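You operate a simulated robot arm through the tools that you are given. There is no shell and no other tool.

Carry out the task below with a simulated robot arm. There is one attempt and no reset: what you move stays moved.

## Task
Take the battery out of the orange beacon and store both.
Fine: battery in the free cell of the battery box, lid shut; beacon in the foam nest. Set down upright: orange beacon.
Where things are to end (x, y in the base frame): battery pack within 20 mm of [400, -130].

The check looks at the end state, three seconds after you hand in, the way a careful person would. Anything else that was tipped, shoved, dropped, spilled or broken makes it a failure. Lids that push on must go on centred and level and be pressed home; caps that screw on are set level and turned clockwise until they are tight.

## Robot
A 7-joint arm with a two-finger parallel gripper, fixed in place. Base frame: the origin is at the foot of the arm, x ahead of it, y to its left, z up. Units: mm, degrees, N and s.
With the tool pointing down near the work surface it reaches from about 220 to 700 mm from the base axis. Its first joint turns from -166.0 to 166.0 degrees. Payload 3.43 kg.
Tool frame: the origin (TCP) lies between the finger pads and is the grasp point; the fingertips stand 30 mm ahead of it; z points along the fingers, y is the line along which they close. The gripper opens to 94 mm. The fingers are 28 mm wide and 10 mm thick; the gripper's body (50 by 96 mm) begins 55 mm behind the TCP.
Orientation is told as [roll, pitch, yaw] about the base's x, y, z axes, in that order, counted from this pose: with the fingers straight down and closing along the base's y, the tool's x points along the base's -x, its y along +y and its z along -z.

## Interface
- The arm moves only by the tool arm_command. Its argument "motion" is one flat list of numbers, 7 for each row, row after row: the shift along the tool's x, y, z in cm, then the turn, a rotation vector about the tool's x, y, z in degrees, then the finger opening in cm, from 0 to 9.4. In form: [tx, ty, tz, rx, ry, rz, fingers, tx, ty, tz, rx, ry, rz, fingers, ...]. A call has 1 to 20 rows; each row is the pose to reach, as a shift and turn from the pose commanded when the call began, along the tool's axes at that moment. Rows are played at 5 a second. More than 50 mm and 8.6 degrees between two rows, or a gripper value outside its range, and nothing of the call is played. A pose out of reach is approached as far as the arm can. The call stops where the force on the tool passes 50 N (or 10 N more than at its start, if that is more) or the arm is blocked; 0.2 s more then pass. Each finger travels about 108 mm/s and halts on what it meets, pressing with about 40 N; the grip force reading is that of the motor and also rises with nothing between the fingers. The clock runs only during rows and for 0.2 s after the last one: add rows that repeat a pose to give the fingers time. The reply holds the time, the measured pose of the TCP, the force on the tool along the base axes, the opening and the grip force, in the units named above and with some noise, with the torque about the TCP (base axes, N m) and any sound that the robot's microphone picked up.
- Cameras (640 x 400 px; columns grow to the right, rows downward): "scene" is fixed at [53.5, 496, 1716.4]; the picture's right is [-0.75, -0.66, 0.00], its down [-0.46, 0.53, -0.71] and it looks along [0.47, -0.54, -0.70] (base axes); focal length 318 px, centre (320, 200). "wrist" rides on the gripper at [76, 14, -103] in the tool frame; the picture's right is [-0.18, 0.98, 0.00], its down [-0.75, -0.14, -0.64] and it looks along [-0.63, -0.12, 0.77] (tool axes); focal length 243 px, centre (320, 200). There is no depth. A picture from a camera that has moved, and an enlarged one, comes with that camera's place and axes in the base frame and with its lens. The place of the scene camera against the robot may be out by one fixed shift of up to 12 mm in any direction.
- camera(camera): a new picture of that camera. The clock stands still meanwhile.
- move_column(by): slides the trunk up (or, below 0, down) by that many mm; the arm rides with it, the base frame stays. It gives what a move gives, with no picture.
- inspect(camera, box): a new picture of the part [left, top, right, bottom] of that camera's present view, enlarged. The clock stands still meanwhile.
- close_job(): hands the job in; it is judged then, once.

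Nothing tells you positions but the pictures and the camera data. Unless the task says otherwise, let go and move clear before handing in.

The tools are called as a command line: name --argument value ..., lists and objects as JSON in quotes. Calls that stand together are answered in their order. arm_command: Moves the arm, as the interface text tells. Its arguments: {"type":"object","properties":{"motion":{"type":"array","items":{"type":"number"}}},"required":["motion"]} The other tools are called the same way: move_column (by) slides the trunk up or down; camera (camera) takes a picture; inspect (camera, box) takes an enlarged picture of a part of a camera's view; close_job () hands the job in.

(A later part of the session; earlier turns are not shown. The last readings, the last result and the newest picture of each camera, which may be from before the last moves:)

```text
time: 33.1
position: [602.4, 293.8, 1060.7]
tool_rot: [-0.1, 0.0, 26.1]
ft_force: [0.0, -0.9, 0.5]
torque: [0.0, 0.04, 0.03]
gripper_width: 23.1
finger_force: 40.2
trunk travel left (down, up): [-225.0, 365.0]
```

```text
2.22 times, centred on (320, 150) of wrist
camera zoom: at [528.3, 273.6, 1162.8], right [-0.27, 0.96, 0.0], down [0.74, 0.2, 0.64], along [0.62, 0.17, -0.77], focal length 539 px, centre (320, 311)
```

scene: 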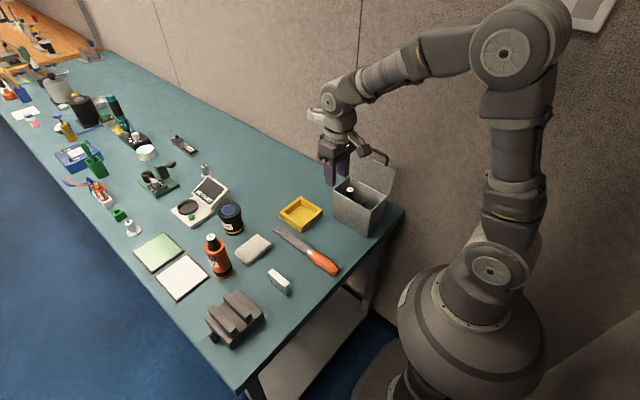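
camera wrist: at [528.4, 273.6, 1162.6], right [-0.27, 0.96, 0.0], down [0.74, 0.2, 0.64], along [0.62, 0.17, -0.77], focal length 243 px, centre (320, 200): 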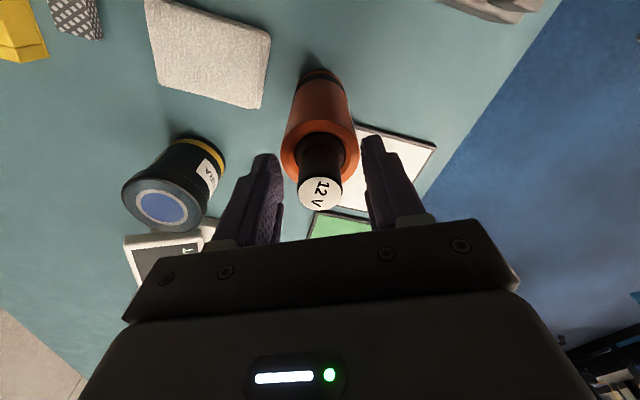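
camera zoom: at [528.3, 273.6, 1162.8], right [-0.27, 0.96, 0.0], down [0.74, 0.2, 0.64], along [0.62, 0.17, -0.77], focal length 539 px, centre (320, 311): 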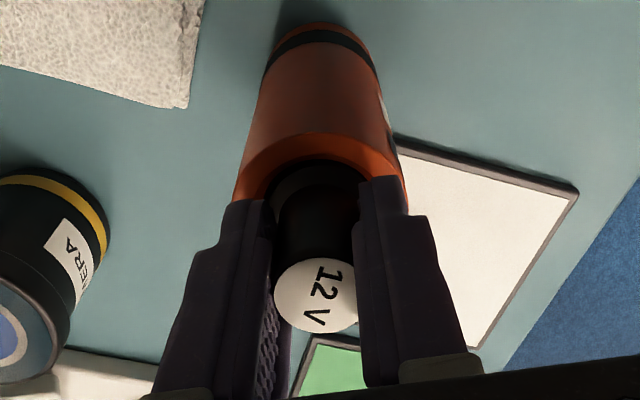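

Battery gripped (23.1 mm, 40 N). I'll lift 10 mm and check whether the beacon comes along or stays.

arm_command --motion '[0, 0, -0.25, 0, 0, 0, 1.6, 0, 0, -0.5, 0, 0, 0, 1.6, 0, 0, -0.75, 0, 0, 0, 1.6, 0, 0, -1, 0, 0, 0, 1.6]'

inspect --camera "wrist" --box '[220, 60, 420, 240]'

inspect --camera "scene" --box '[170, 180, 300, 290]'

```text
time: 34.1
position: [601.5, 293.3, 1068.8]
tool_rot: [-0.1, 0.1, 26.0]
ft_force: [0.3, 1.0, -0.2]
torque: [0.0, 0.0, 0.02]
gripper_width: 23.0
finger_force: 40.5
trunk travel left (down, up): [-225.0, 365.0]
```

```text
2.22 times, centred on (320, 150) of wrist
camera zoom: at [528.5, 273.2, 1171.4], right [-0.27, 0.96, 0.0], down [0.74, 0.2, 0.64], along [0.62, 0.17, -0.77], focal length 539 px, centre (320, 311)
```

zoom: 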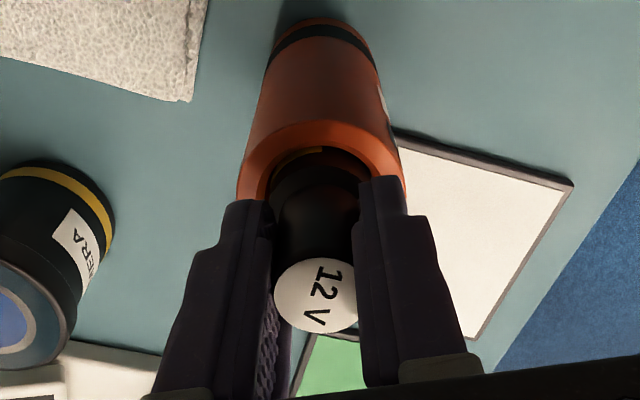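

```text
3.64 times, centred on (235, 235) of scene
camera zoom: at [53.5, 496.0, 1716.4], right [-0.75, -0.66, 0.0], down [-0.46, 0.53, -0.71], along [0.47, -0.54, -0.7], focal length 1155 px, centre (629, 73)
```

zoom: 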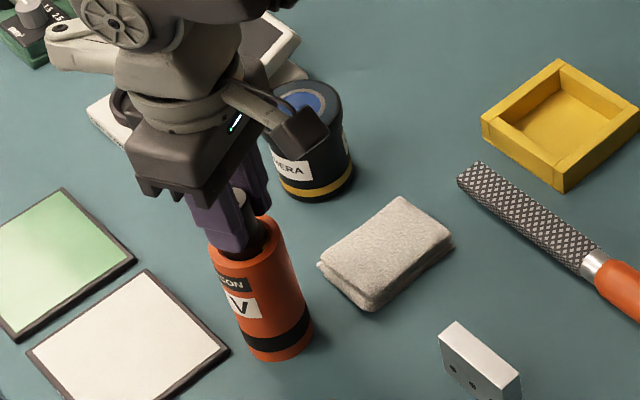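

The battery slides out and the beacon stays put. I'll lift it straight up another 115 mm.

arm_command --motion '[0, 0, -1, 0, 0, 0, 1.6, 0, 0, -2, 0, 0, 0, 1.6, 0, 0, -3, 0, 0, 0, 1.6, 0, 0, -4, 0, 0, 0, 1.6, 0, 0, -5, 0, 0, 0, 1.6, 0, 0, -6, 0, 0, 0, 1.6, 0, 0, -7, 0, 0, 0, 1.6, 0, 0, -8.5, 0, 0, 0, 1.6, 0, 0, -10, 0, 0, 0, 1.6, 0, 0, -11.5, 0, 0, 0, 1.6, 0, 0, -13, 0, 0, 0, 1.6]'

camera --camera "wrist"

inspect --camera "scene" --box '[140, 140, 300, 290]'

```text
time: 36.5
position: [601.7, 293.4, 1199.6]
tool_rot: [-0.1, 0.1, 26.0]
ft_force: [0.7, -0.9, -1.3]
torque: [0.02, 0.01, 0.03]
gripper_width: 22.8
finger_force: 40.0
trunk travel left (down, up): [-225.0, 365.0]
```

```text
taken
camera wrist: at [529.0, 273.4, 1301.9], right [-0.27, 0.96, 0.0], down [0.74, 0.2, 0.64], along [0.62, 0.17, -0.77], focal length 243 px, centre (320, 200)
```

wrist: 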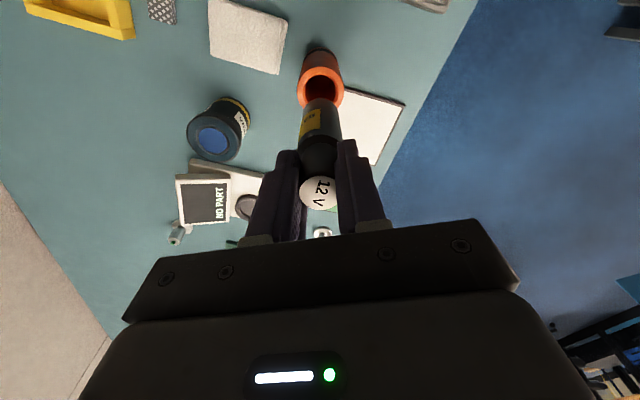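

```text
2.67 times, centred on (220, 215) of scene
camera zoom: at [53.5, 496.0, 1716.4], right [-0.75, -0.66, 0.0], down [-0.46, 0.53, -0.71], along [0.47, -0.54, -0.7], focal length 847 px, centre (587, 160)
```

zoom: 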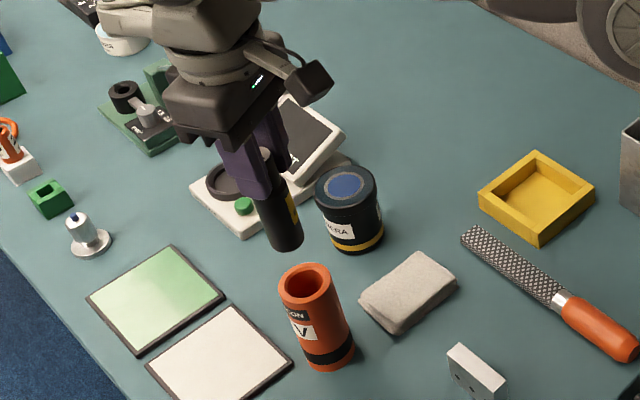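

The battery is fully out, about 105 mm long (bottom ≈102 mm below TCP), same as the stored 9 V one. I'll carry it at z≈1200 to above the free cell, turning the gripper so the fingers close along x and the body stays clear of the open lid.

arm_command --motion '[2.04, -1.62, 0, 0, 0, 6.4, 1.6, 4.07, -3.24, 0, 0, 0, 12.9, 1.6, 6.11, -4.85, 0, 0, 0, 19.3, 1.6, 8.14, -6.47, 0, 0, 0, 25.8, 1.6, 10.18, -8.09, 0, 0, 0, 32.2, 1.6, 12.22, -9.71, 0, 0, 0, 38.7, 1.6, 14.25, -11.32, 0, 0, 0, 45.1, 1.6, 16.29, -12.94, 0, 0, 0, 51.6, 1.6, 18.33, -14.56, 0, 0, 0, 58, 1.6, 20.36, -16.18, 0, 0, 0, 64.4, 1.6, 22.4, -17.8, 0, 0, 0, 70.9, 1.6, 24.43, -19.41, 0, 0, 0, 77.3, 1.6, 26.47, -21.03, 0, 0, 0, 83.8, 1.6, 28.51, -22.65, 0, 0, 0, 90.2, 1.6, 30.54, -24.27, 0, 0, 0, 96.7, 1.6, 32.58, -25.88, 0, 0, 0, 103.1, 1.6, 34.6, -27.5, 0, 0, 0, 109.6, 1.6, 36.65, -29.12, 0, 0, 0, 116, 1.6, 36.65, -29.12, 0, 0, 0, 116, 1.6]'

camera --camera "wrist"

inspect --camera "scene" --box '[260, 100, 440, 260]'

```text
time: 40.5
position: [400.1, -131.0, 1201.6]
tool_rot: [0.1, -0.1, -90.0]
ft_force: [0.0, -0.3, -1.4]
torque: [0.02, -0.01, 0.02]
gripper_width: 22.7
finger_force: 39.8
trunk travel left (down, up): [-225.0, 365.0]
```

```text
taken
camera wrist: at [415.4, -54.0, 1303.0], right [0.98, -0.19, 0.0], down [-0.14, -0.75, 0.64], along [-0.12, -0.63, -0.77], focal length 243 px, centre (320, 200)
```

wrist: 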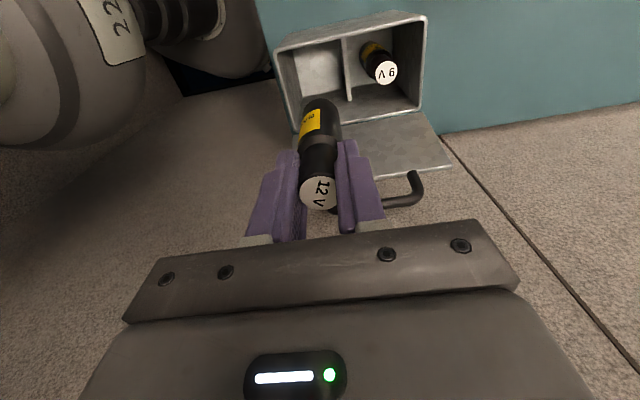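

```text
2.50 times, centred on (350, 180) of scene
camera zoom: at [53.5, 496.0, 1716.4], right [-0.75, -0.66, 0.0], down [-0.46, 0.53, -0.71], along [0.47, -0.54, -0.7], focal length 794 px, centre (245, 250)
```

zoom: 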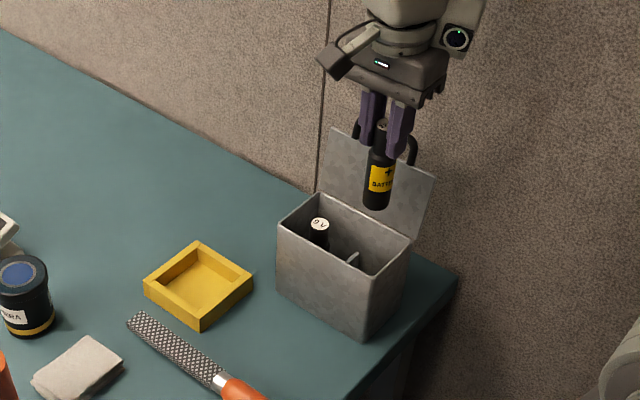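

inspect --camera "wrist" --box '[250, 0, 450, 180]'

```text
2.22 times, centred on (350, 90) of wrist
camera zoom: at [415.4, -54.0, 1303.0], right [0.98, -0.19, 0.0], down [-0.14, -0.75, 0.64], along [-0.12, -0.63, -0.77], focal length 539 px, centre (253, 444)
```

zoom: 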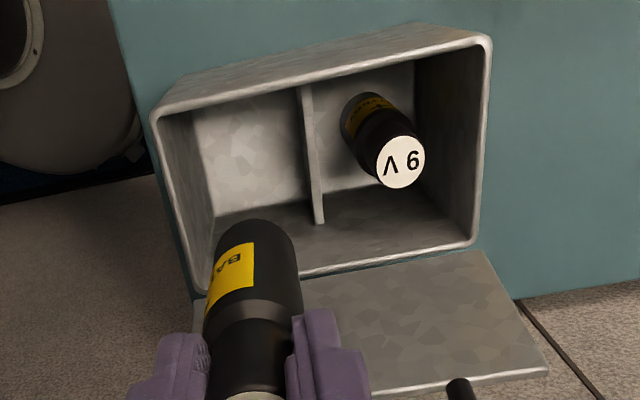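

The battery hangs above the middle of the free cell, with the divider low (z≈957) and floor near z 907. I'll descend to leave about 15 mm under the battery.

arm_command --motion '[0.1, 0, 2, 0, 0, 0, 1.6, 0.1, 0, 4, 0, 0, 0, 1.6, 0.1, 0, 6, 0, 0, 0, 1.6, 0.1, 0, 8, 0, 0, 0, 1.6, 0.1, 0, 10, 0, 0, 0, 1.6, 0.1, 0, 12, 0, 0, 0, 1.6, 0.1, 0, 14, 0, 0, 0, 1.6, 0.1, 0, 15.5, 0, 0, 0, 1.6, 0.1, 0, 17, 0, 0, 0, 1.6]'

camera --camera "wrist"

inspect --camera "scene" --box '[290, 120, 430, 260]'

```text
time: 42.5
position: [399.0, -126.3, 1029.9]
tool_rot: [0.0, -0.1, -89.8]
ft_force: [-5.5, 16.2, 11.2]
torque: [-2.4, -0.51, -0.48]
gripper_width: 22.7
finger_force: 40.1
trunk travel left (down, up): [-225.0, 365.0]
```

```text
taken
camera wrist: at [412.9, -48.2, 1132.1], right [0.98, -0.18, 0.0], down [-0.14, -0.75, 0.64], along [-0.12, -0.63, -0.77], focal length 243 px, centre (320, 200)
```

wrist: 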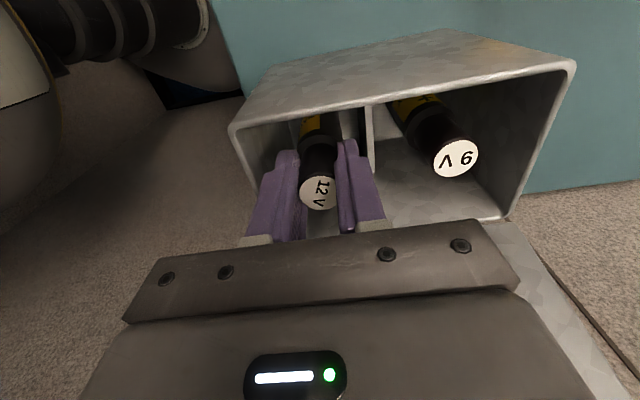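

```text
2.86 times, centred on (360, 190) of scene
camera zoom: at [53.5, 496.0, 1716.4], right [-0.75, -0.66, 0.0], down [-0.46, 0.53, -0.71], along [0.47, -0.54, -0.7], focal length 908 px, centre (206, 229)
```

zoom: 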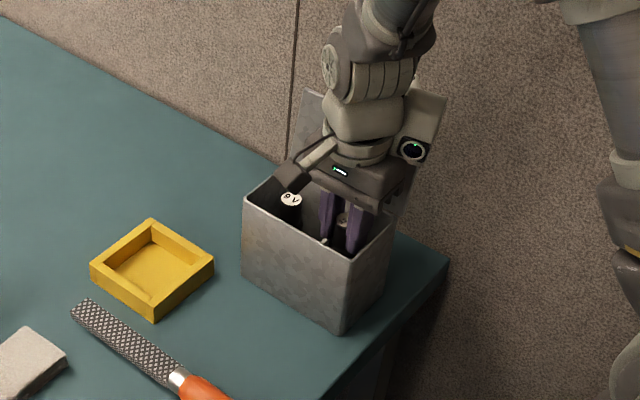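

There's an unexpected sideways force: a wrist part behind the gripper is touching the open lid's handle. I'll go straight back up at once and use a different gripper heading.

arm_command --motion '[0, 0, -1, 0, 0, 0, 1.6, 0, 0, -2, 0, 0, 0, 1.6, 0, 0, -4, 0, 0, 0, 1.6, 0, 0, -6, 0, 0, 0, 1.6, 0, 0, -8, 0, 0, 0, 1.6, 0, 0, -10, 0, 0, 0, 1.6, 0, 0, -12, 0, 0, 0, 1.6, 0, 0, -14, 0, 0, 0, 1.6, 0, 0, -16, 0, 0, 0, 1.6, 0, 0, -17, 0, 0, 0, 1.6]'

camera --camera "wrist"

inspect --camera "scene" --box '[260, 100, 440, 260]'

```text
time: 44.8
position: [398.7, -129.2, 1200.4]
tool_rot: [0.0, -0.2, -90.0]
ft_force: [-0.1, -0.4, -0.6]
torque: [0.04, 0.02, -0.02]
gripper_width: 22.6
finger_force: 39.9
trunk travel left (down, up): [-225.0, 365.0]
```

```text
taken
camera wrist: at [415.0, -51.4, 1303.1], right [0.98, -0.18, 0.0], down [-0.14, -0.75, 0.64], along [-0.12, -0.63, -0.77], focal length 243 px, centre (320, 200)
```

wrist: 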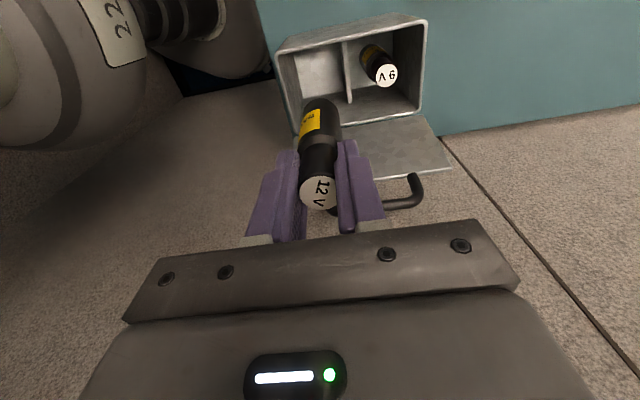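

```text
2.50 times, centred on (350, 180) of scene
camera zoom: at [53.5, 496.0, 1716.4], right [-0.75, -0.66, 0.0], down [-0.46, 0.53, -0.71], along [0.47, -0.54, -0.7], focal length 794 px, centre (245, 250)
```

zoom: 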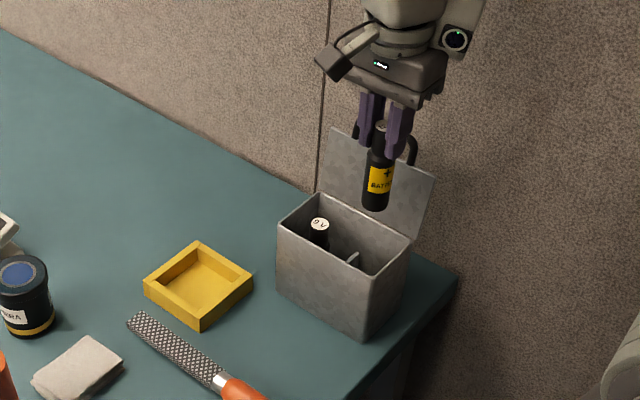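

The box and lid are unmoved and the force is gone. I'll rotate to yaw 0 (the wrist bulge then points along +x, away from the lid) and shift to y≈−121 for lid clearance.

arm_command --motion '[0.1, 0, 0, 0, 0, -7.5, 1.6, 0.2, 0, 0, 0, 0, -15, 1.6, 0.3, 0, 0, 0, 0, -22.5, 1.6, 0.4, 0.1, 0, 0, 0, -30, 1.6, 0.5, 0.1, 0, 0, 0, -37.5, 1.6, 0.6, 0.1, 0, 0, 0, -45, 1.6, 0.7, 0.1, 0, 0, 0, -52.5, 1.6, 0.8, 0.1, 0, 0, 0, -60, 1.6, 0.8, 0.1, 0, 0, 0, -67.5, 1.6, 0.8, 0.1, 0, 0, 0, -75, 1.6, 0.8, 0.1, 0, 0, 0, -82.5, 1.6, 0.8, 0.1, 0, 0, 0, -90, 1.6, 0.8, 0.1, 0, 0, 0, -90, 1.6]'

camera --camera "wrist"

camera --camera "scene"

inspect --camera "scene" --box '[260, 100, 440, 260]'

```text
time: 47.5
position: [401.3, -120.9, 1199.4]
tool_rot: [-0.2, 0.1, 0.1]
ft_force: [0.3, 0.0, -1.3]
torque: [0.0, -0.01, -0.02]
gripper_width: 22.7
finger_force: 39.7
trunk travel left (down, up): [-225.0, 365.0]
```

```text
taken
camera wrist: at [325.7, -105.9, 1301.9], right [0.18, 0.98, 0.0], down [0.75, -0.14, 0.64], along [0.63, -0.12, -0.77], focal length 243 px, centre (320, 200)
```

wrist: 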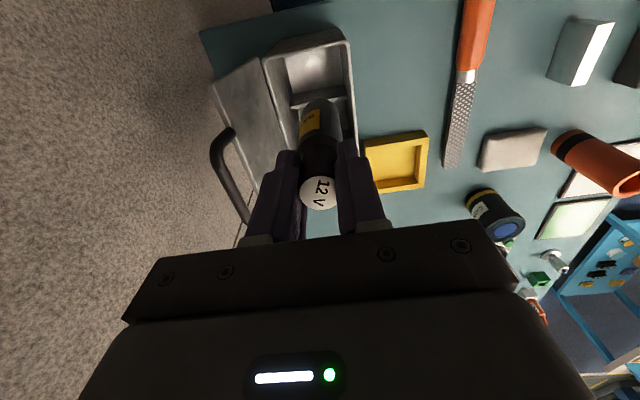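

```text
taken
```

scene: 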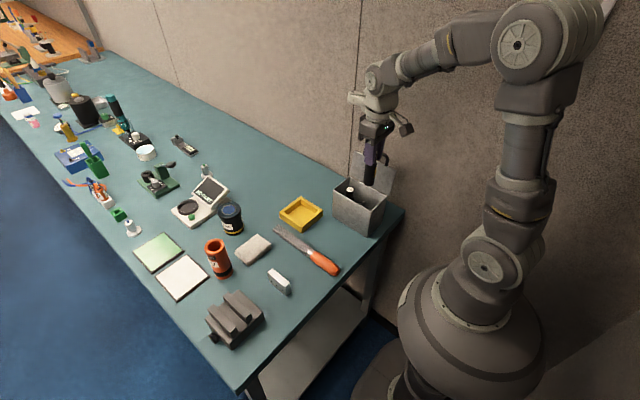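

```text
2.50 times, centred on (350, 180) of scene
camera zoom: at [53.5, 496.0, 1716.4], right [-0.75, -0.66, 0.0], down [-0.46, 0.53, -0.71], along [0.47, -0.54, -0.7], focal length 794 px, centre (245, 250)
```

zoom: 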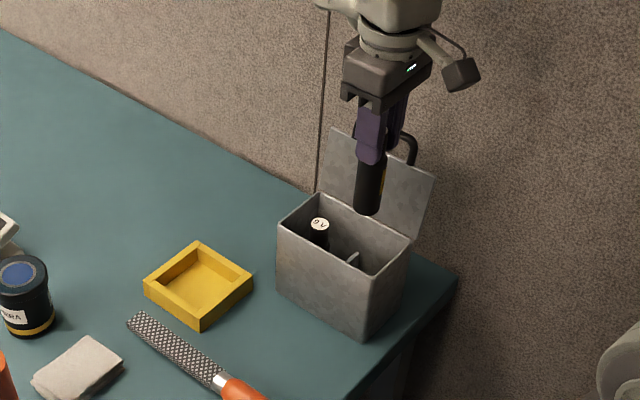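

Now the bulge points away from the lid. I'll descend in stages, checking force, first until the gripper body is level with the lid's top.

arm_command --motion '[0, 0, 2, 0, 0, 0, 1.6, 0, 0, 4, 0, 0, 0, 1.6, 0, 0, 6, 0, 0, 0, 1.6, 0, 0, 8, 0, 0, 0, 1.6, 0, 0, 10, 0, 0, 0, 1.6, 0, 0, 11.5, 0, 0, 0, 1.6, 0, 0, 13, 0, 0, 0, 1.6]'

camera --camera "wrist"

inspect --camera "scene" --box '[290, 120, 430, 260]'

```text
time: 49.1
position: [402.2, -119.8, 1071.0]
tool_rot: [-0.2, -0.1, -0.1]
ft_force: [-0.2, 0.5, -0.6]
torque: [-0.01, -0.01, -0.01]
gripper_width: 22.4
finger_force: 40.2
trunk travel left (down, up): [-225.0, 365.0]
```

```text
taken
camera wrist: at [325.6, -105.9, 1172.8], right [0.18, 0.98, 0.0], down [0.75, -0.14, 0.64], along [0.63, -0.12, -0.77], focal length 243 px, centre (320, 200)
```

wrist: 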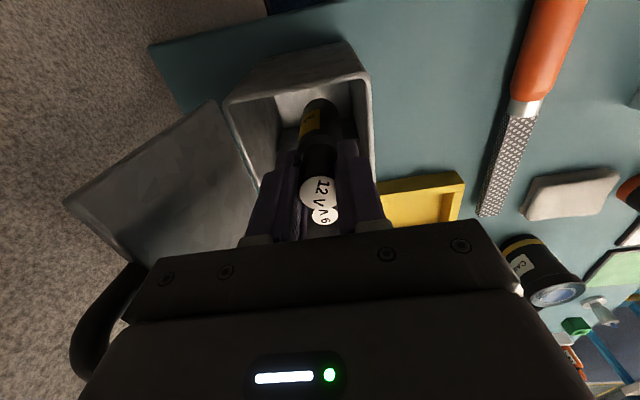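

```text
2.86 times, centred on (360, 190) of scene
camera zoom: at [53.5, 496.0, 1716.4], right [-0.75, -0.66, 0.0], down [-0.46, 0.53, -0.71], along [0.47, -0.54, -0.7], focal length 908 px, centre (206, 229)
```

zoom: 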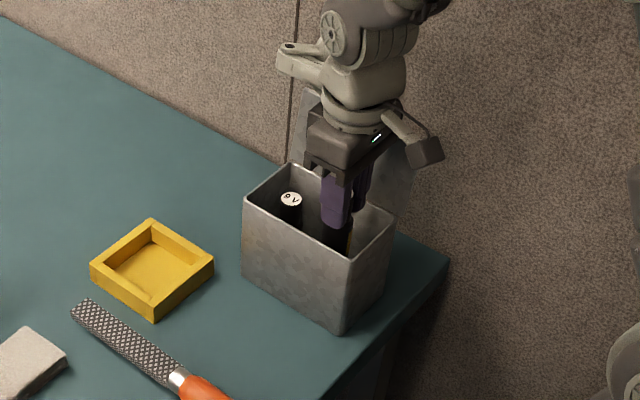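

Clear so far, no contact force. I'll continue 40 mm more in smaller steps.

arm_command --motion '[0, 0, 1, 0, 0, 0, 1.6, 0, 0, 2, 0, 0, 0, 1.6, 0, 0, 3, 0, 0, 0, 1.6, 0, 0, 4, 0, 0, 0, 1.6]'

camera --camera "wrist"

```text
time: 50.1
position: [400.9, -120.1, 1030.1]
tool_rot: [-0.1, -0.1, -0.1]
ft_force: [-0.4, 0.8, -1.5]
torque: [-0.02, 0.04, 0.03]
gripper_width: 22.6
finger_force: 40.0
trunk travel left (down, up): [-225.0, 365.0]
```

```text
taken
camera wrist: at [325.9, -105.3, 1132.2], right [0.18, 0.98, 0.0], down [0.75, -0.14, 0.64], along [0.63, -0.12, -0.77], focal length 243 px, centre (320, 200)
```

wrist: 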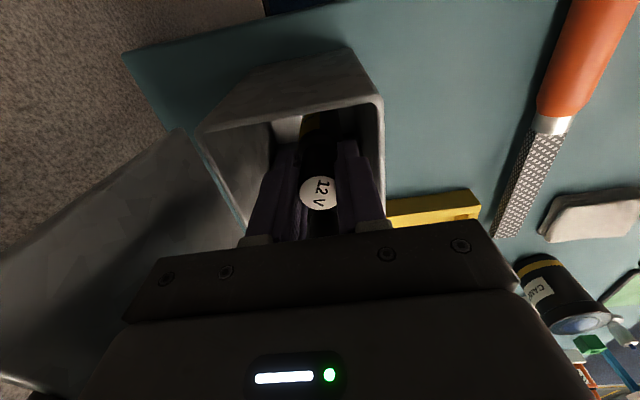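

Still free. Now finer steps toward the floor, about 12 mm.

arm_command --motion '[0, 0, 0.3, 0, 0, 0, 1.6, 0, 0, 0.6, 0, 0, 0, 1.6, 0, 0, 0.9, 0, 0, 0, 1.6, 0, 0, 1.2, 0, 0, 0, 1.6, 0, 0, 1.4, 0, 0, 0, 1.6]'

```text
time: 51.4
position: [401.8, -121.5, 1015.4]
tool_rot: [-0.1, 0.0, 0.0]
ft_force: [0.0, 0.3, -1.0]
torque: [0.0, 0.02, 0.02]
gripper_width: 22.6
finger_force: 40.1
trunk travel left (down, up): [-225.0, 365.0]
```

arm_command --motion '[0, 0, 0.1, 0, 0, 0, 1.6, 0, 0, 0.2, 0, 0, 0, 1.6, 0, 0, 0.3, 0, 0, 0, 1.6]'

```text
time: 52.1
position: [400.8, -121.0, 1015.2]
tool_rot: [-0.3, -0.3, 0.1]
ft_force: [0.8, -0.8, 28.6]
torque: [0.11, 0.07, -0.01]
gripper_width: 22.6
finger_force: 39.9
trunk travel left (down, up): [-225.0, 365.0]
```

The battery bottom has touched the cell floor (28 N, negligible torque). I'll ease up 2 mm to unload, then open the fingers slowly.

arm_command --motion '[0, 0, -0.1, 0, 0, 0, 1.6, 0, 0, -0.2, 0, 0, 0, 1.6, 0, 0, -0.2, 0, 0, 0, 2, 0, 0, -0.2, 0, 0, 0, 2.3, 0, 0, -0.2, 0, 0, 0, 2.6, 0, 0, -0.2, 0, 0, 0, 3, 0, 0, -0.2, 0, 0, 0, 3.3, 0, 0, -0.2, 0, 0, 0, 3.3]'

camera --camera "wrist"

inspect --camera "wrist" --box '[220, 60, 420, 240]'

```text
time: 54.0
position: [401.5, -121.9, 1015.3]
tool_rot: [-0.1, 0.0, 0.0]
ft_force: [-0.1, 0.1, -0.1]
torque: [-0.04, -0.05, -0.01]
gripper_width: 32.6
finger_force: 0.1
trunk travel left (down, up): [-225.0, 365.0]
```

```text
taken
camera wrist: at [325.8, -106.3, 1117.2], right [0.18, 0.98, 0.0], down [0.75, -0.14, 0.64], along [0.63, -0.12, -0.77], focal length 243 px, centre (320, 200)
```

wrist: 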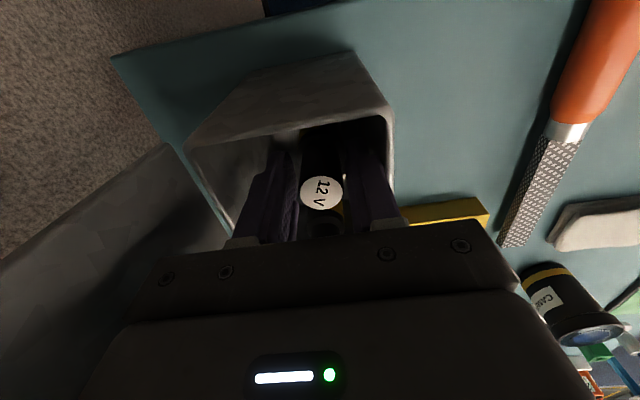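

```text
2.22 times, centred on (320, 150) of wrist
camera zoom: at [325.8, -106.3, 1117.2], right [0.18, 0.98, 0.0], down [0.75, -0.14, 0.64], along [0.63, -0.12, -0.77], focal length 539 px, centre (320, 311)
```

zoom: 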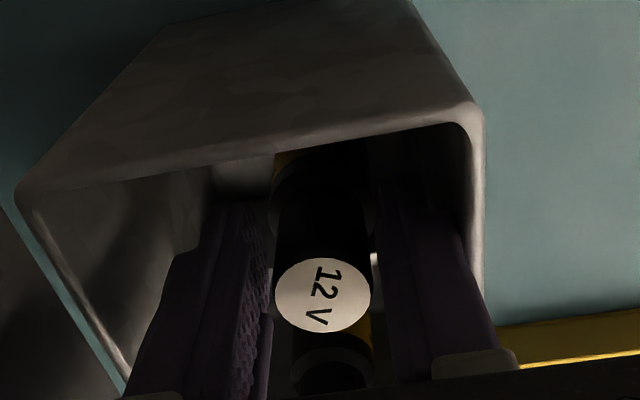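

The battery stands free between the fingers. I'll raise straight up, slowly at first.

arm_command --motion '[0, 0, -0.5, 0, 0, 0, 3.3, 0, 0, -1, 0, 0, 0, 3.3, 0, 0, -2, 0, 0, 0, 3.3, 0, 0, -3, 0, 0, 0, 3.3, 0, 0, -4.5, 0, 0, 0, 3.3, 0, 0, -6, 0, 0, 0, 3.3, 0, 0, -8, 0, 0, 0, 3.3, 0, 0, -10, 0, 0, 0, 3.3, 0, 0, -12, 0, 0, 0, 3.3, 0, 0, -14, 0, 0, 0, 3.3, 0, 0, -16, 0, 0, 0, 3.3, 0, 0, -18, 0, 0, 0, 3.3]'

camera --camera "wrist"

inspect --camera "scene" --box '[290, 120, 430, 260]'

```text
time: 56.5
position: [400.5, -120.7, 1195.5]
tool_rot: [-0.1, 0.0, 0.0]
ft_force: [-0.1, 0.3, 0.1]
torque: [-0.01, -0.01, 0.0]
gripper_width: 33.0
finger_force: 0.1
trunk travel left (down, up): [-225.0, 365.0]
```

```text
taken
camera wrist: at [325.1, -104.8, 1298.0], right [0.18, 0.98, 0.0], down [0.75, -0.14, 0.64], along [0.63, -0.12, -0.77], focal length 243 px, centre (320, 200)
```

wrist: 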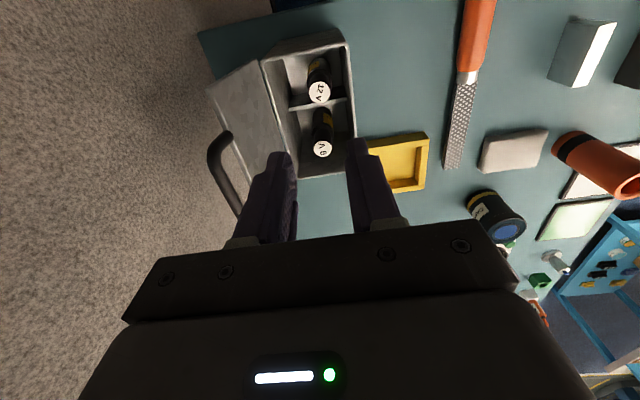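

```text
2.86 times, centred on (360, 190) of scene
camera zoom: at [53.5, 496.0, 1716.4], right [-0.75, -0.66, 0.0], down [-0.46, 0.53, -0.71], along [0.47, -0.54, -0.7], focal length 908 px, centre (206, 229)
```

zoom: 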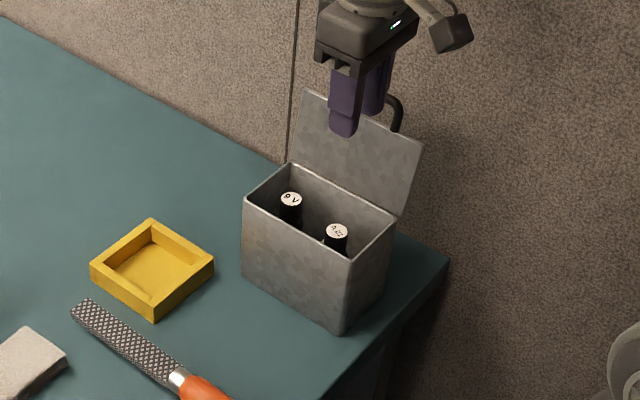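

Both batteries stand in their cells and the top sits at or below the rim. Next I'll go back to the handle for closing the lid, first to a standoff above the bar along the same line I left by.

arm_command --motion '[-0.8, 0, -2, 3, 0, 0, 3.5, -1.5, -1, -3.58, 7, 0, 0, 3.5, -2.5, -2.5, -3.58, 11, 0, 0, 3.5, -3.5, -4, -3.58, 15, 0, 0, 3.5, -3.5, -5.19, -3.58, 18.3, 0, 0, 3.5, -3.5, -5.19, -3.58, 18.3, 0, 0, 3.5]'

camera --camera "wrist"

inspect --camera "scene" --box '[290, 100, 430, 240]'

```text
time: 58.0
position: [436.0, -173.3, 1230.7]
tool_rot: [-18.5, 0.0, 0.0]
ft_force: [0.5, -0.6, -0.3]
torque: [0.01, -0.01, 0.01]
gripper_width: 35.0
finger_force: 0.1
trunk travel left (down, up): [-225.0, 365.0]
```

```text
taken
camera wrist: at [360.0, -126.2, 1323.4], right [0.18, 0.93, -0.31], down [0.75, 0.07, 0.65], along [0.63, -0.35, -0.69], focal length 243 px, centre (320, 200)
```

wrist: 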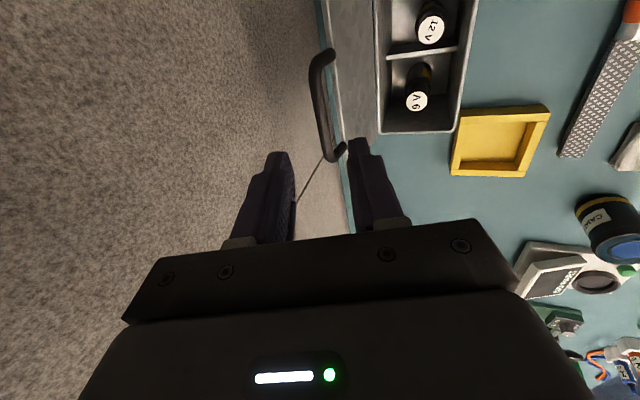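

```text
2.86 times, centred on (360, 170) of scene
camera zoom: at [53.5, 496.0, 1716.4], right [-0.75, -0.66, 0.0], down [-0.46, 0.53, -0.71], along [0.47, -0.54, -0.7], focal length 908 px, centre (206, 286)
```

zoom: 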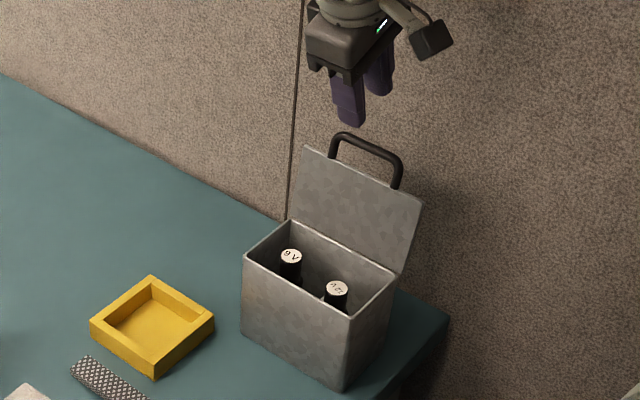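

The bar lies on the line between the fingers. I'll advance 80 mm along the tool axis to straddle it.

arm_command --motion '[0, 0, 2, 0, 0, 0, 4, 0, 0, 4, 0, 0, 0, 4, 0, 0, 6, 0, 0, 0, 4, 0, 0, 7, 0, 0, 0, 4, 0, 0, 8, 0, 0, 0, 4]'

camera --camera "wrist"

inspect --camera "scene" --box '[290, 100, 430, 240]'

```text
time: 59.1
position: [435.8, -197.2, 1155.0]
tool_rot: [-18.4, 0.0, -0.1]
ft_force: [-0.9, 0.5, -0.8]
torque: [0.0, -0.02, -0.01]
gripper_width: 40.0
finger_force: 0.0
trunk travel left (down, up): [-225.0, 365.0]
```

```text
taken
camera wrist: at [360.9, -151.7, 1247.5], right [0.18, 0.93, -0.31], down [0.75, 0.07, 0.65], along [0.63, -0.35, -0.69], focal length 243 px, centre (320, 200)
```

wrist: 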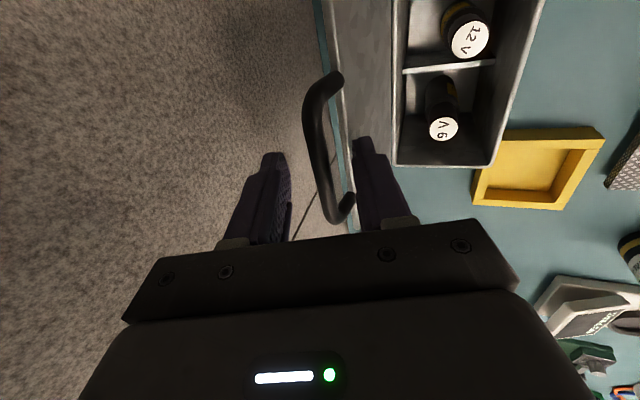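

```text
2.86 times, centred on (360, 170) of scene
camera zoom: at [53.5, 496.0, 1716.4], right [-0.75, -0.66, 0.0], down [-0.46, 0.53, -0.71], along [0.47, -0.54, -0.7], focal length 908 px, centre (206, 286)
```

zoom: 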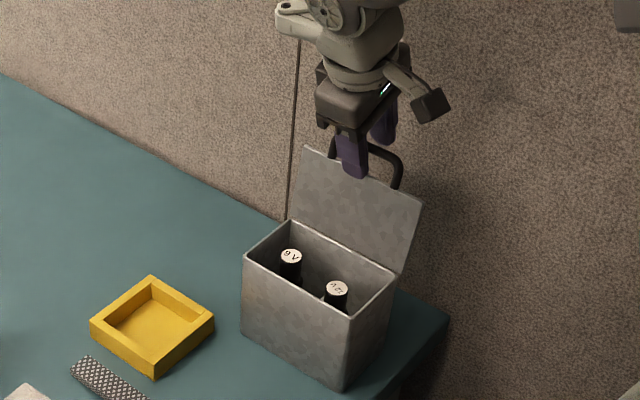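

The bar is between the fingers as before. I'll close on it.

arm_command --motion '[0, 0, 0, 0, 0, 0, 2.5, 0, 0, 0, 0, 0, 0, 1.5, 0, 0, 0, 0, 0, 0, 0.8, 0, 0, 0, 0, 0, 0, 0.2, 0, 0, 0, 0, 0, 0, 0.2]'

```text
time: 60.4
position: [435.9, -194.8, 1155.1]
tool_rot: [-18.4, 0.1, 0.0]
ft_force: [-2.1, 12.0, -13.8]
torque: [0.19, -0.63, -0.56]
gripper_width: 9.6
finger_force: 43.4
trunk travel left (down, up): [-225.0, 365.0]
```

Gripped. Now I'll reverse the arc to bring the lid from 102° back to about 72°.

arm_command --motion '[0, 0.57, -0.29, 0, 0, 0, 0.2, 0, 1.03, -0.52, 0, 0, 0, 0.2, 0, 1.49, -0.75, 0, 0, 0, 0.2, 0, 1.97, -0.93, 0, 0, 0, 0.2, 0, 2.45, -1.12, 0, 0, 0, 0.2, 0, 3.04, -1.28, 0, 0, 0, 0.2, 0, 3.64, -1.45, 0, 0, 0, 0.2, 0, 4.25, -1.55, 0, 0, 0, 0.2, 0, 4.86, -1.64, 0, 0, 0, 0.2, 0, 5.48, -1.68, 0, 0, 0, 0.2, 0, 6.1, -1.72, 0, 0, 0, 0.2]'

inspect --camera "scene" --box '[290, 100, 430, 240]'

```text
time: 62.8
position: [437.3, -134.4, 1153.2]
tool_rot: [-18.4, 0.1, 0.2]
ft_force: [3.4, -0.2, 1.7]
torque: [-0.15, -0.22, 0.0]
gripper_width: 9.3
finger_force: 43.2
trunk travel left (down, up): [-225.0, 365.0]
```

```text
2.86 times, centred on (360, 170) of scene
camera zoom: at [53.5, 496.0, 1716.4], right [-0.75, -0.66, 0.0], down [-0.46, 0.53, -0.71], along [0.47, -0.54, -0.7], focal length 908 px, centre (206, 286)
```

zoom: 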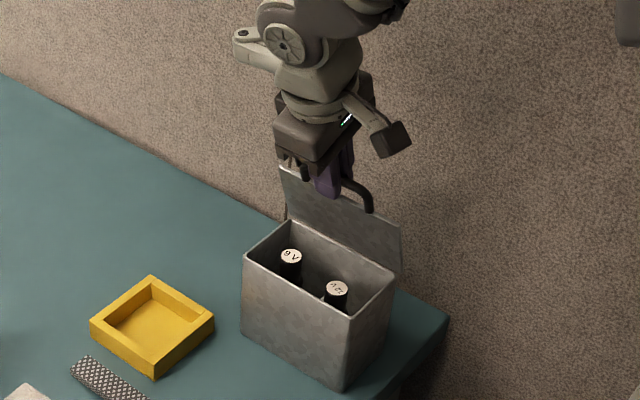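

Smooth so far. Continuing the arc down to about 36° open.

arm_command --motion '[0, 0.66, 0.03, 1.85, 0, 0, 0.2, 0, 1.32, 0.06, 3.7, 0, 0, 0.2, 0, 1.97, 0.15, 5.5, 0, 0, 0.2, 0, 2.61, 0.25, 7.3, 0, 0, 0.2, 0, 3.26, 0.4, 9.1, 0, 0, 0.2, 0, 3.9, 0.57, 11, 0, 0, 0.2, 0, 4.53, 0.78, 12.8, 0, 0, 0.2, 0, 5.14, 1.02, 14.6, 0, 0, 0.2, 0, 5.74, 1.3, 16.4, 0, 0, 0.2, 0, 6.32, 1.6, 18.3, 0, 0, 0.2, 0, 6.89, 1.94, 20.1, 0, 0, 0.2, 0, 7.44, 2.29, 22, 0, 0, 0.2]'

inspect --camera "scene" --box '[270, 120, 430, 260]'

```text
time: 65.3
position: [436.9, -71.2, 1107.5]
tool_rot: [-40.4, 0.1, 0.0]
ft_force: [0.2, 1.5, 0.0]
torque: [0.01, 0.6, -0.07]
gripper_width: 9.7
finger_force: 43.5
trunk travel left (down, up): [-225.0, 365.0]
```

```text
2.86 times, centred on (350, 190) of scene
camera zoom: at [53.5, 496.0, 1716.4], right [-0.75, -0.66, 0.0], down [-0.46, 0.53, -0.71], along [0.47, -0.54, -0.7], focal length 908 px, centre (234, 229)
```

zoom: 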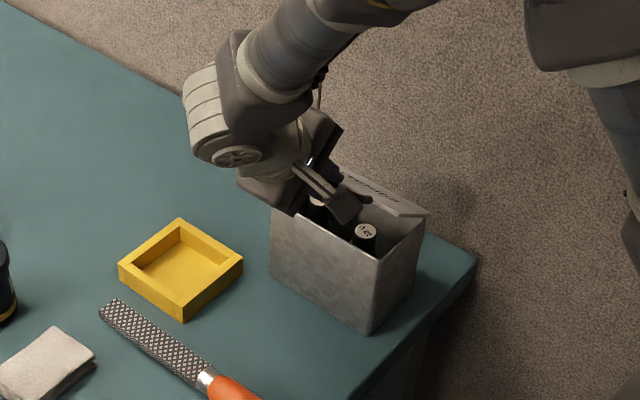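

arm_command --motion '[0, 0.64, 0.18, 1.8, 0, 0, 0.2, 0, 1.27, 0.36, 3.6, 0, 0, 0.2, 0, 1.88, 0.6, 5.4, 0, 0, 0.2, 0, 2.49, 0.85, 7.3, 0, 0, 0.2, 0, 3.07, 1.15, 9.1, 0, 0, 0.2, 0, 3.65, 1.45, 10.9, 0, 0, 0.2, 0, 4.2, 1.8, 12.7, 0, 0, 0.2, 0, 4.75, 2.17, 14.6, 0, 0, 0.2, 0, 5.26, 2.57, 16.4, 0, 0, 0.2, 0, 5.77, 2.99, 18.3, 0, 0, 0.2]'

inspect --camera "scene" --box '[270, 120, 430, 260]'

camera --camera "wrist"

```text
time: 67.5
position: [437.1, -46.1, 1046.0]
tool_rot: [-58.7, 0.0, 0.0]
ft_force: [2.8, 2.1, 0.1]
torque: [0.02, 0.78, -0.11]
gripper_width: 9.6
finger_force: 42.7
trunk travel left (down, up): [-225.0, 365.0]
```

```text
2.86 times, centred on (350, 190) of scene
camera zoom: at [53.5, 496.0, 1716.4], right [-0.75, -0.66, 0.0], down [-0.46, 0.53, -0.71], along [0.47, -0.54, -0.7], focal length 908 px, centre (234, 229)
```

zoom: 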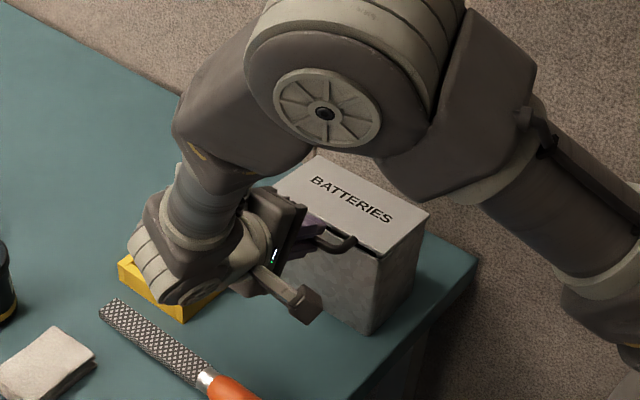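

```text
taken
camera wrist: at [360.8, 50.0, 1086.9], right [0.18, 0.51, -0.84], down [0.75, 0.48, 0.45], along [0.63, -0.72, -0.3], focal length 243 px, centre (320, 200)
```

wrist: 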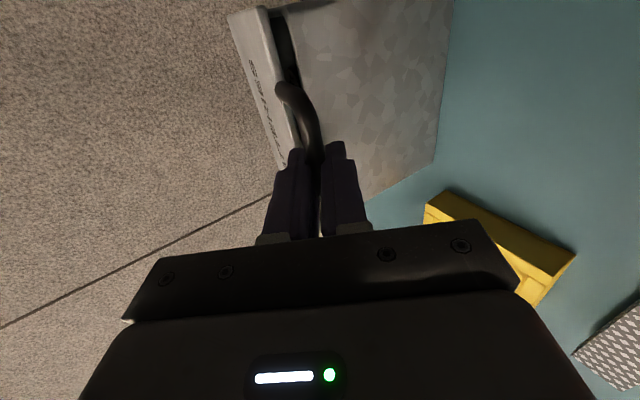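

The lid is nearly shut (a narrow gap remains). I'll lower it straight down in small steps until it seats.

arm_command --motion '[0, 0.26, 0.16, 0, 0, 0, 0.2, 0, 0.51, 0.31, 0, 0, 0, 0.2, 0, 0.68, 0.42, 0, 0, 0, 0.2, 0, 0.77, 0.47, 0, 0, 0, 0.2, 0, 0.85, 0.52, 0, 0, 0, 0.2]'

camera --camera "wrist"

```text
time: 68.8
position: [436.3, -45.0, 1037.9]
tool_rot: [-58.7, 0.0, 0.1]
ft_force: [-1.2, 9.7, 0.7]
torque: [-0.05, 0.51, 0.45]
gripper_width: 9.4
finger_force: 43.2
trunk travel left (down, up): [-225.0, 365.0]
```

```text
taken
camera wrist: at [360.7, 50.5, 1077.6], right [0.18, 0.51, -0.84], down [0.75, 0.48, 0.45], along [0.63, -0.72, -0.3], focal length 243 px, centre (320, 200)
```

wrist: 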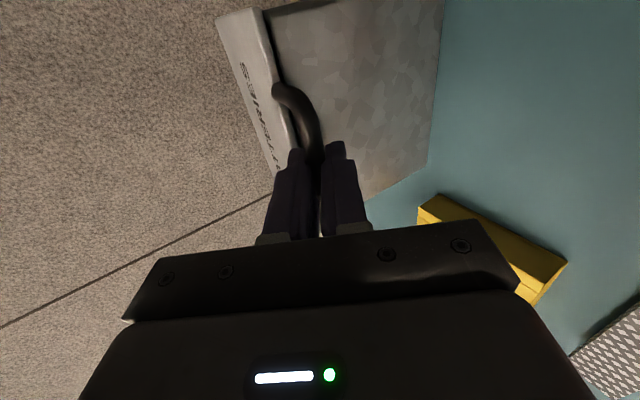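

arm_command --motion '[0, 0.13, 0.08, 0, 0, 0, 0.2, 0, 0.26, 0.16, 0, 0, 0, 0.2, 0, 0.34, 0.21, 0, 0, 0, 0.2, 0, 0.43, 0.26, 0, 0, 0, 0.2]'

inspect --camera "wrist" --box '[200, 0, 440, 200]'

```text
time: 69.8
position: [436.8, -44.7, 1034.3]
tool_rot: [-58.9, 0.0, -0.1]
ft_force: [6.1, 15.6, 26.9]
torque: [-0.23, 1.02, -0.15]
gripper_width: 9.5
finger_force: 43.2
trunk travel left (down, up): [-225.0, 365.0]
```

```text
2.00 times, centred on (320, 100) of wrist
camera zoom: at [360.7, 50.7, 1073.7], right [0.19, 0.51, -0.84], down [0.75, 0.48, 0.45], along [0.63, -0.72, -0.29], focal length 485 px, centre (320, 400)
```

zoom: 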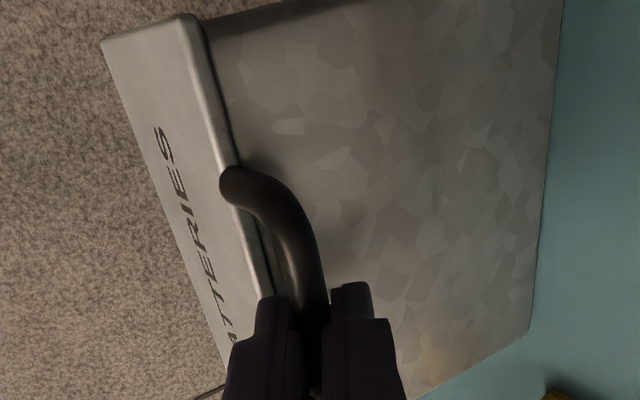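

The lid is seated (27 N push back). I'll unload slightly, open the fingers, and back straight out.

arm_command --motion '[0, -0.02, -0.1, 0, 0, 0, 0.2, 0, -0.05, -0.2, 0, 0, 0, 0.2, 0, -0.05, -0.2, 0, 0, 0, 1, 0, -0.05, -0.2, 0, 0, 0, 2, 0, -0.05, -0.2, 0, 0, 0, 3, 0, -0.05, -0.2, 0, 0, 0, 4, 0, -0.05, -0.2, 0, 0, 0, 4.5, 0, -0.05, -0.2, 0, 0, 0, 4.5]'

arm_command --motion '[0, 0, -1, 0, 0, 0, 4.5, 0, 0, -3, 0, 0, 0, 4.5, 0, 0, -5, 0, 0, 0, 4.5, 0, 0, -7, 0, 0, 0, 4.5, 0, 0, -9, 0, 0, 0, 4.5, 0, 0, -11, 0, 0, 0, 4.5]'

camera --camera "wrist"

inspect --camera "scene" --box '[270, 120, 430, 260]'

```text
time: 71.5
position: [435.6, -43.9, 1033.1]
tool_rot: [-58.7, 0.0, 0.1]
ft_force: [-0.8, 0.9, 0.5]
torque: [0.0, 0.05, 0.02]
gripper_width: 45.1
finger_force: 0.1
trunk travel left (down, up): [-225.0, 365.0]
```

```text
time: 73.0
position: [436.8, 49.8, 1091.9]
tool_rot: [-58.7, -0.1, 0.1]
ft_force: [-0.9, -0.1, -0.2]
torque: [0.02, -0.03, 0.02]
gripper_width: 44.9
finger_force: 0.0
trunk travel left (down, up): [-225.0, 365.0]
```

```text
taken
camera wrist: at [361.8, 145.5, 1132.5], right [0.18, 0.51, -0.84], down [0.75, 0.48, 0.45], along [0.63, -0.72, -0.3], focal length 243 px, centre (320, 200)
```

wrist: 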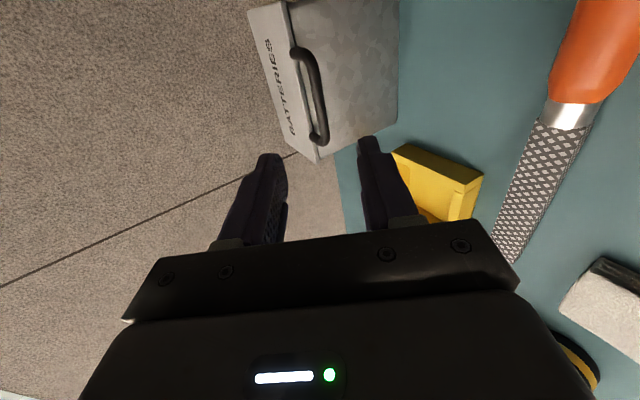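

```text
2.86 times, centred on (350, 190) of scene
camera zoom: at [53.5, 496.0, 1716.4], right [-0.75, -0.66, 0.0], down [-0.46, 0.53, -0.71], along [0.47, -0.54, -0.7], focal length 908 px, centre (234, 229)
```

zoom: 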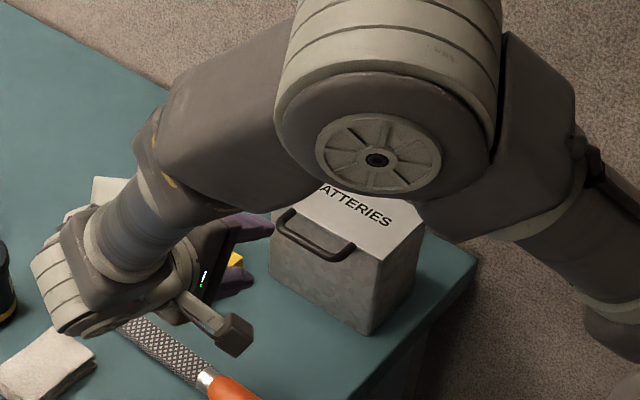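

inspect --camera "wrist" --box '[240, 0, 410, 170]'

```text
2.35 times, centred on (325, 85) of wrist
camera zoom: at [361.8, 145.5, 1132.5], right [0.18, 0.51, -0.84], down [0.75, 0.48, 0.45], along [0.63, -0.72, -0.3], focal length 571 px, centre (308, 471)
```

zoom: 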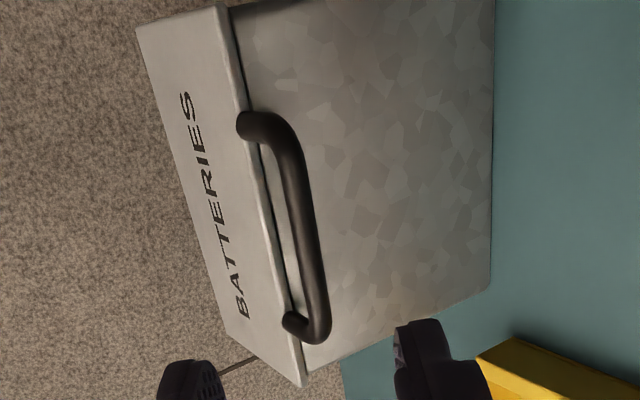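

The lid is shut as it was at the start. Now I'll bring the tool back to vertical, rising, and then head to view the nest and the beacon.

arm_command --motion '[0, -1.07, -0.65, -7.3, 0, 0, 5, 0, -2.14, -1.3, -14.7, 0, 0, 6, 0, -3.2, -1.95, -22, 0, 0, 7, 0, -4.28, -2.6, -29.4, 0, 0, 8, 0, -5.34, -3.25, -36.7, 0, 0, 8, 0, -6.4, -3.9, -44, 0, 0, 8, 0, -7.48, -4.55, -51.4, 0, 0, 8, 0, -8.55, -5.2, -58.7, 0, 0, 8, 0, -8.55, -5.2, -58.7, 0, 0, 8]'

camera --camera "wrist"

```text
time: 75.0
position: [436.4, 49.3, 1192.3]
tool_rot: [0.2, -0.1, 0.2]
ft_force: [0.0, 0.6, 0.7]
torque: [-0.02, 0.03, 0.04]
gripper_width: 79.9
finger_force: 0.1
trunk travel left (down, up): [-225.0, 365.0]
```

```text
taken
camera wrist: at [361.4, 63.2, 1293.5], right [0.18, 0.98, 0.0], down [0.75, -0.14, 0.64], along [0.63, -0.12, -0.77], focal length 243 px, centre (320, 200)
```

wrist: 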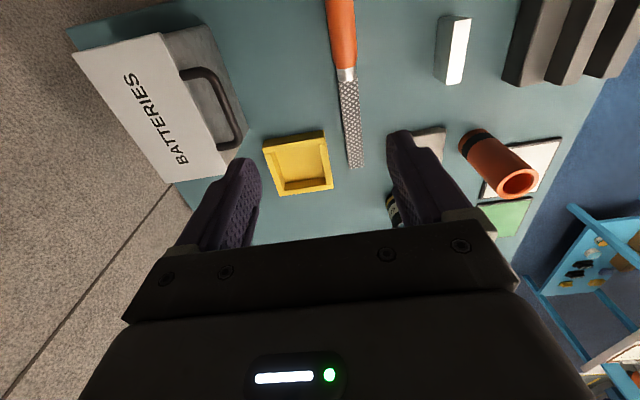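

inspect --camera "wrist" --box '[240, 110, 360, 210]'

inspect --camera "scene" --box '[260, 180, 340, 240]'

```text
4.00 times, centred on (300, 160) of wrist
camera zoom: at [361.4, 63.2, 1293.5], right [0.18, 0.98, 0.0], down [0.75, -0.14, 0.64], along [0.63, -0.12, -0.77], focal length 970 px, centre (400, 360)
```

zoom: 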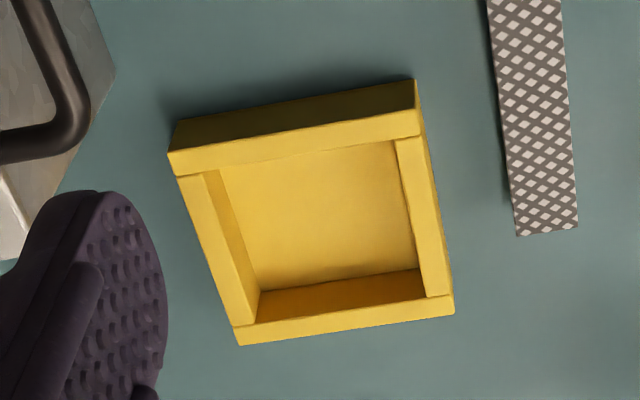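

```text
6.67 times, centred on (300, 210) of scene
camera zoom: at [53.5, 496.0, 1716.4], right [-0.75, -0.66, 0.0], down [-0.46, 0.53, -0.71], along [0.47, -0.54, -0.7], focal length 2118 px, centre (453, 133)
```

zoom: 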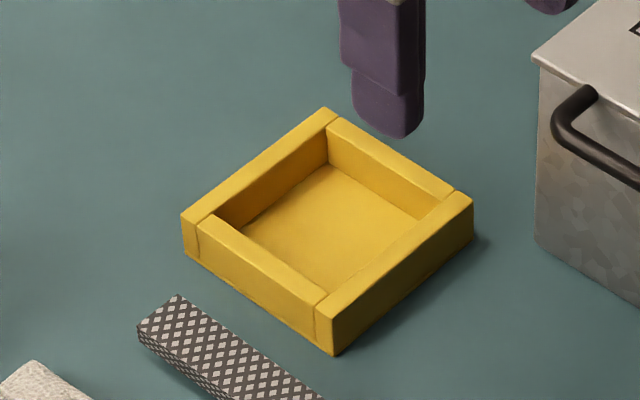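

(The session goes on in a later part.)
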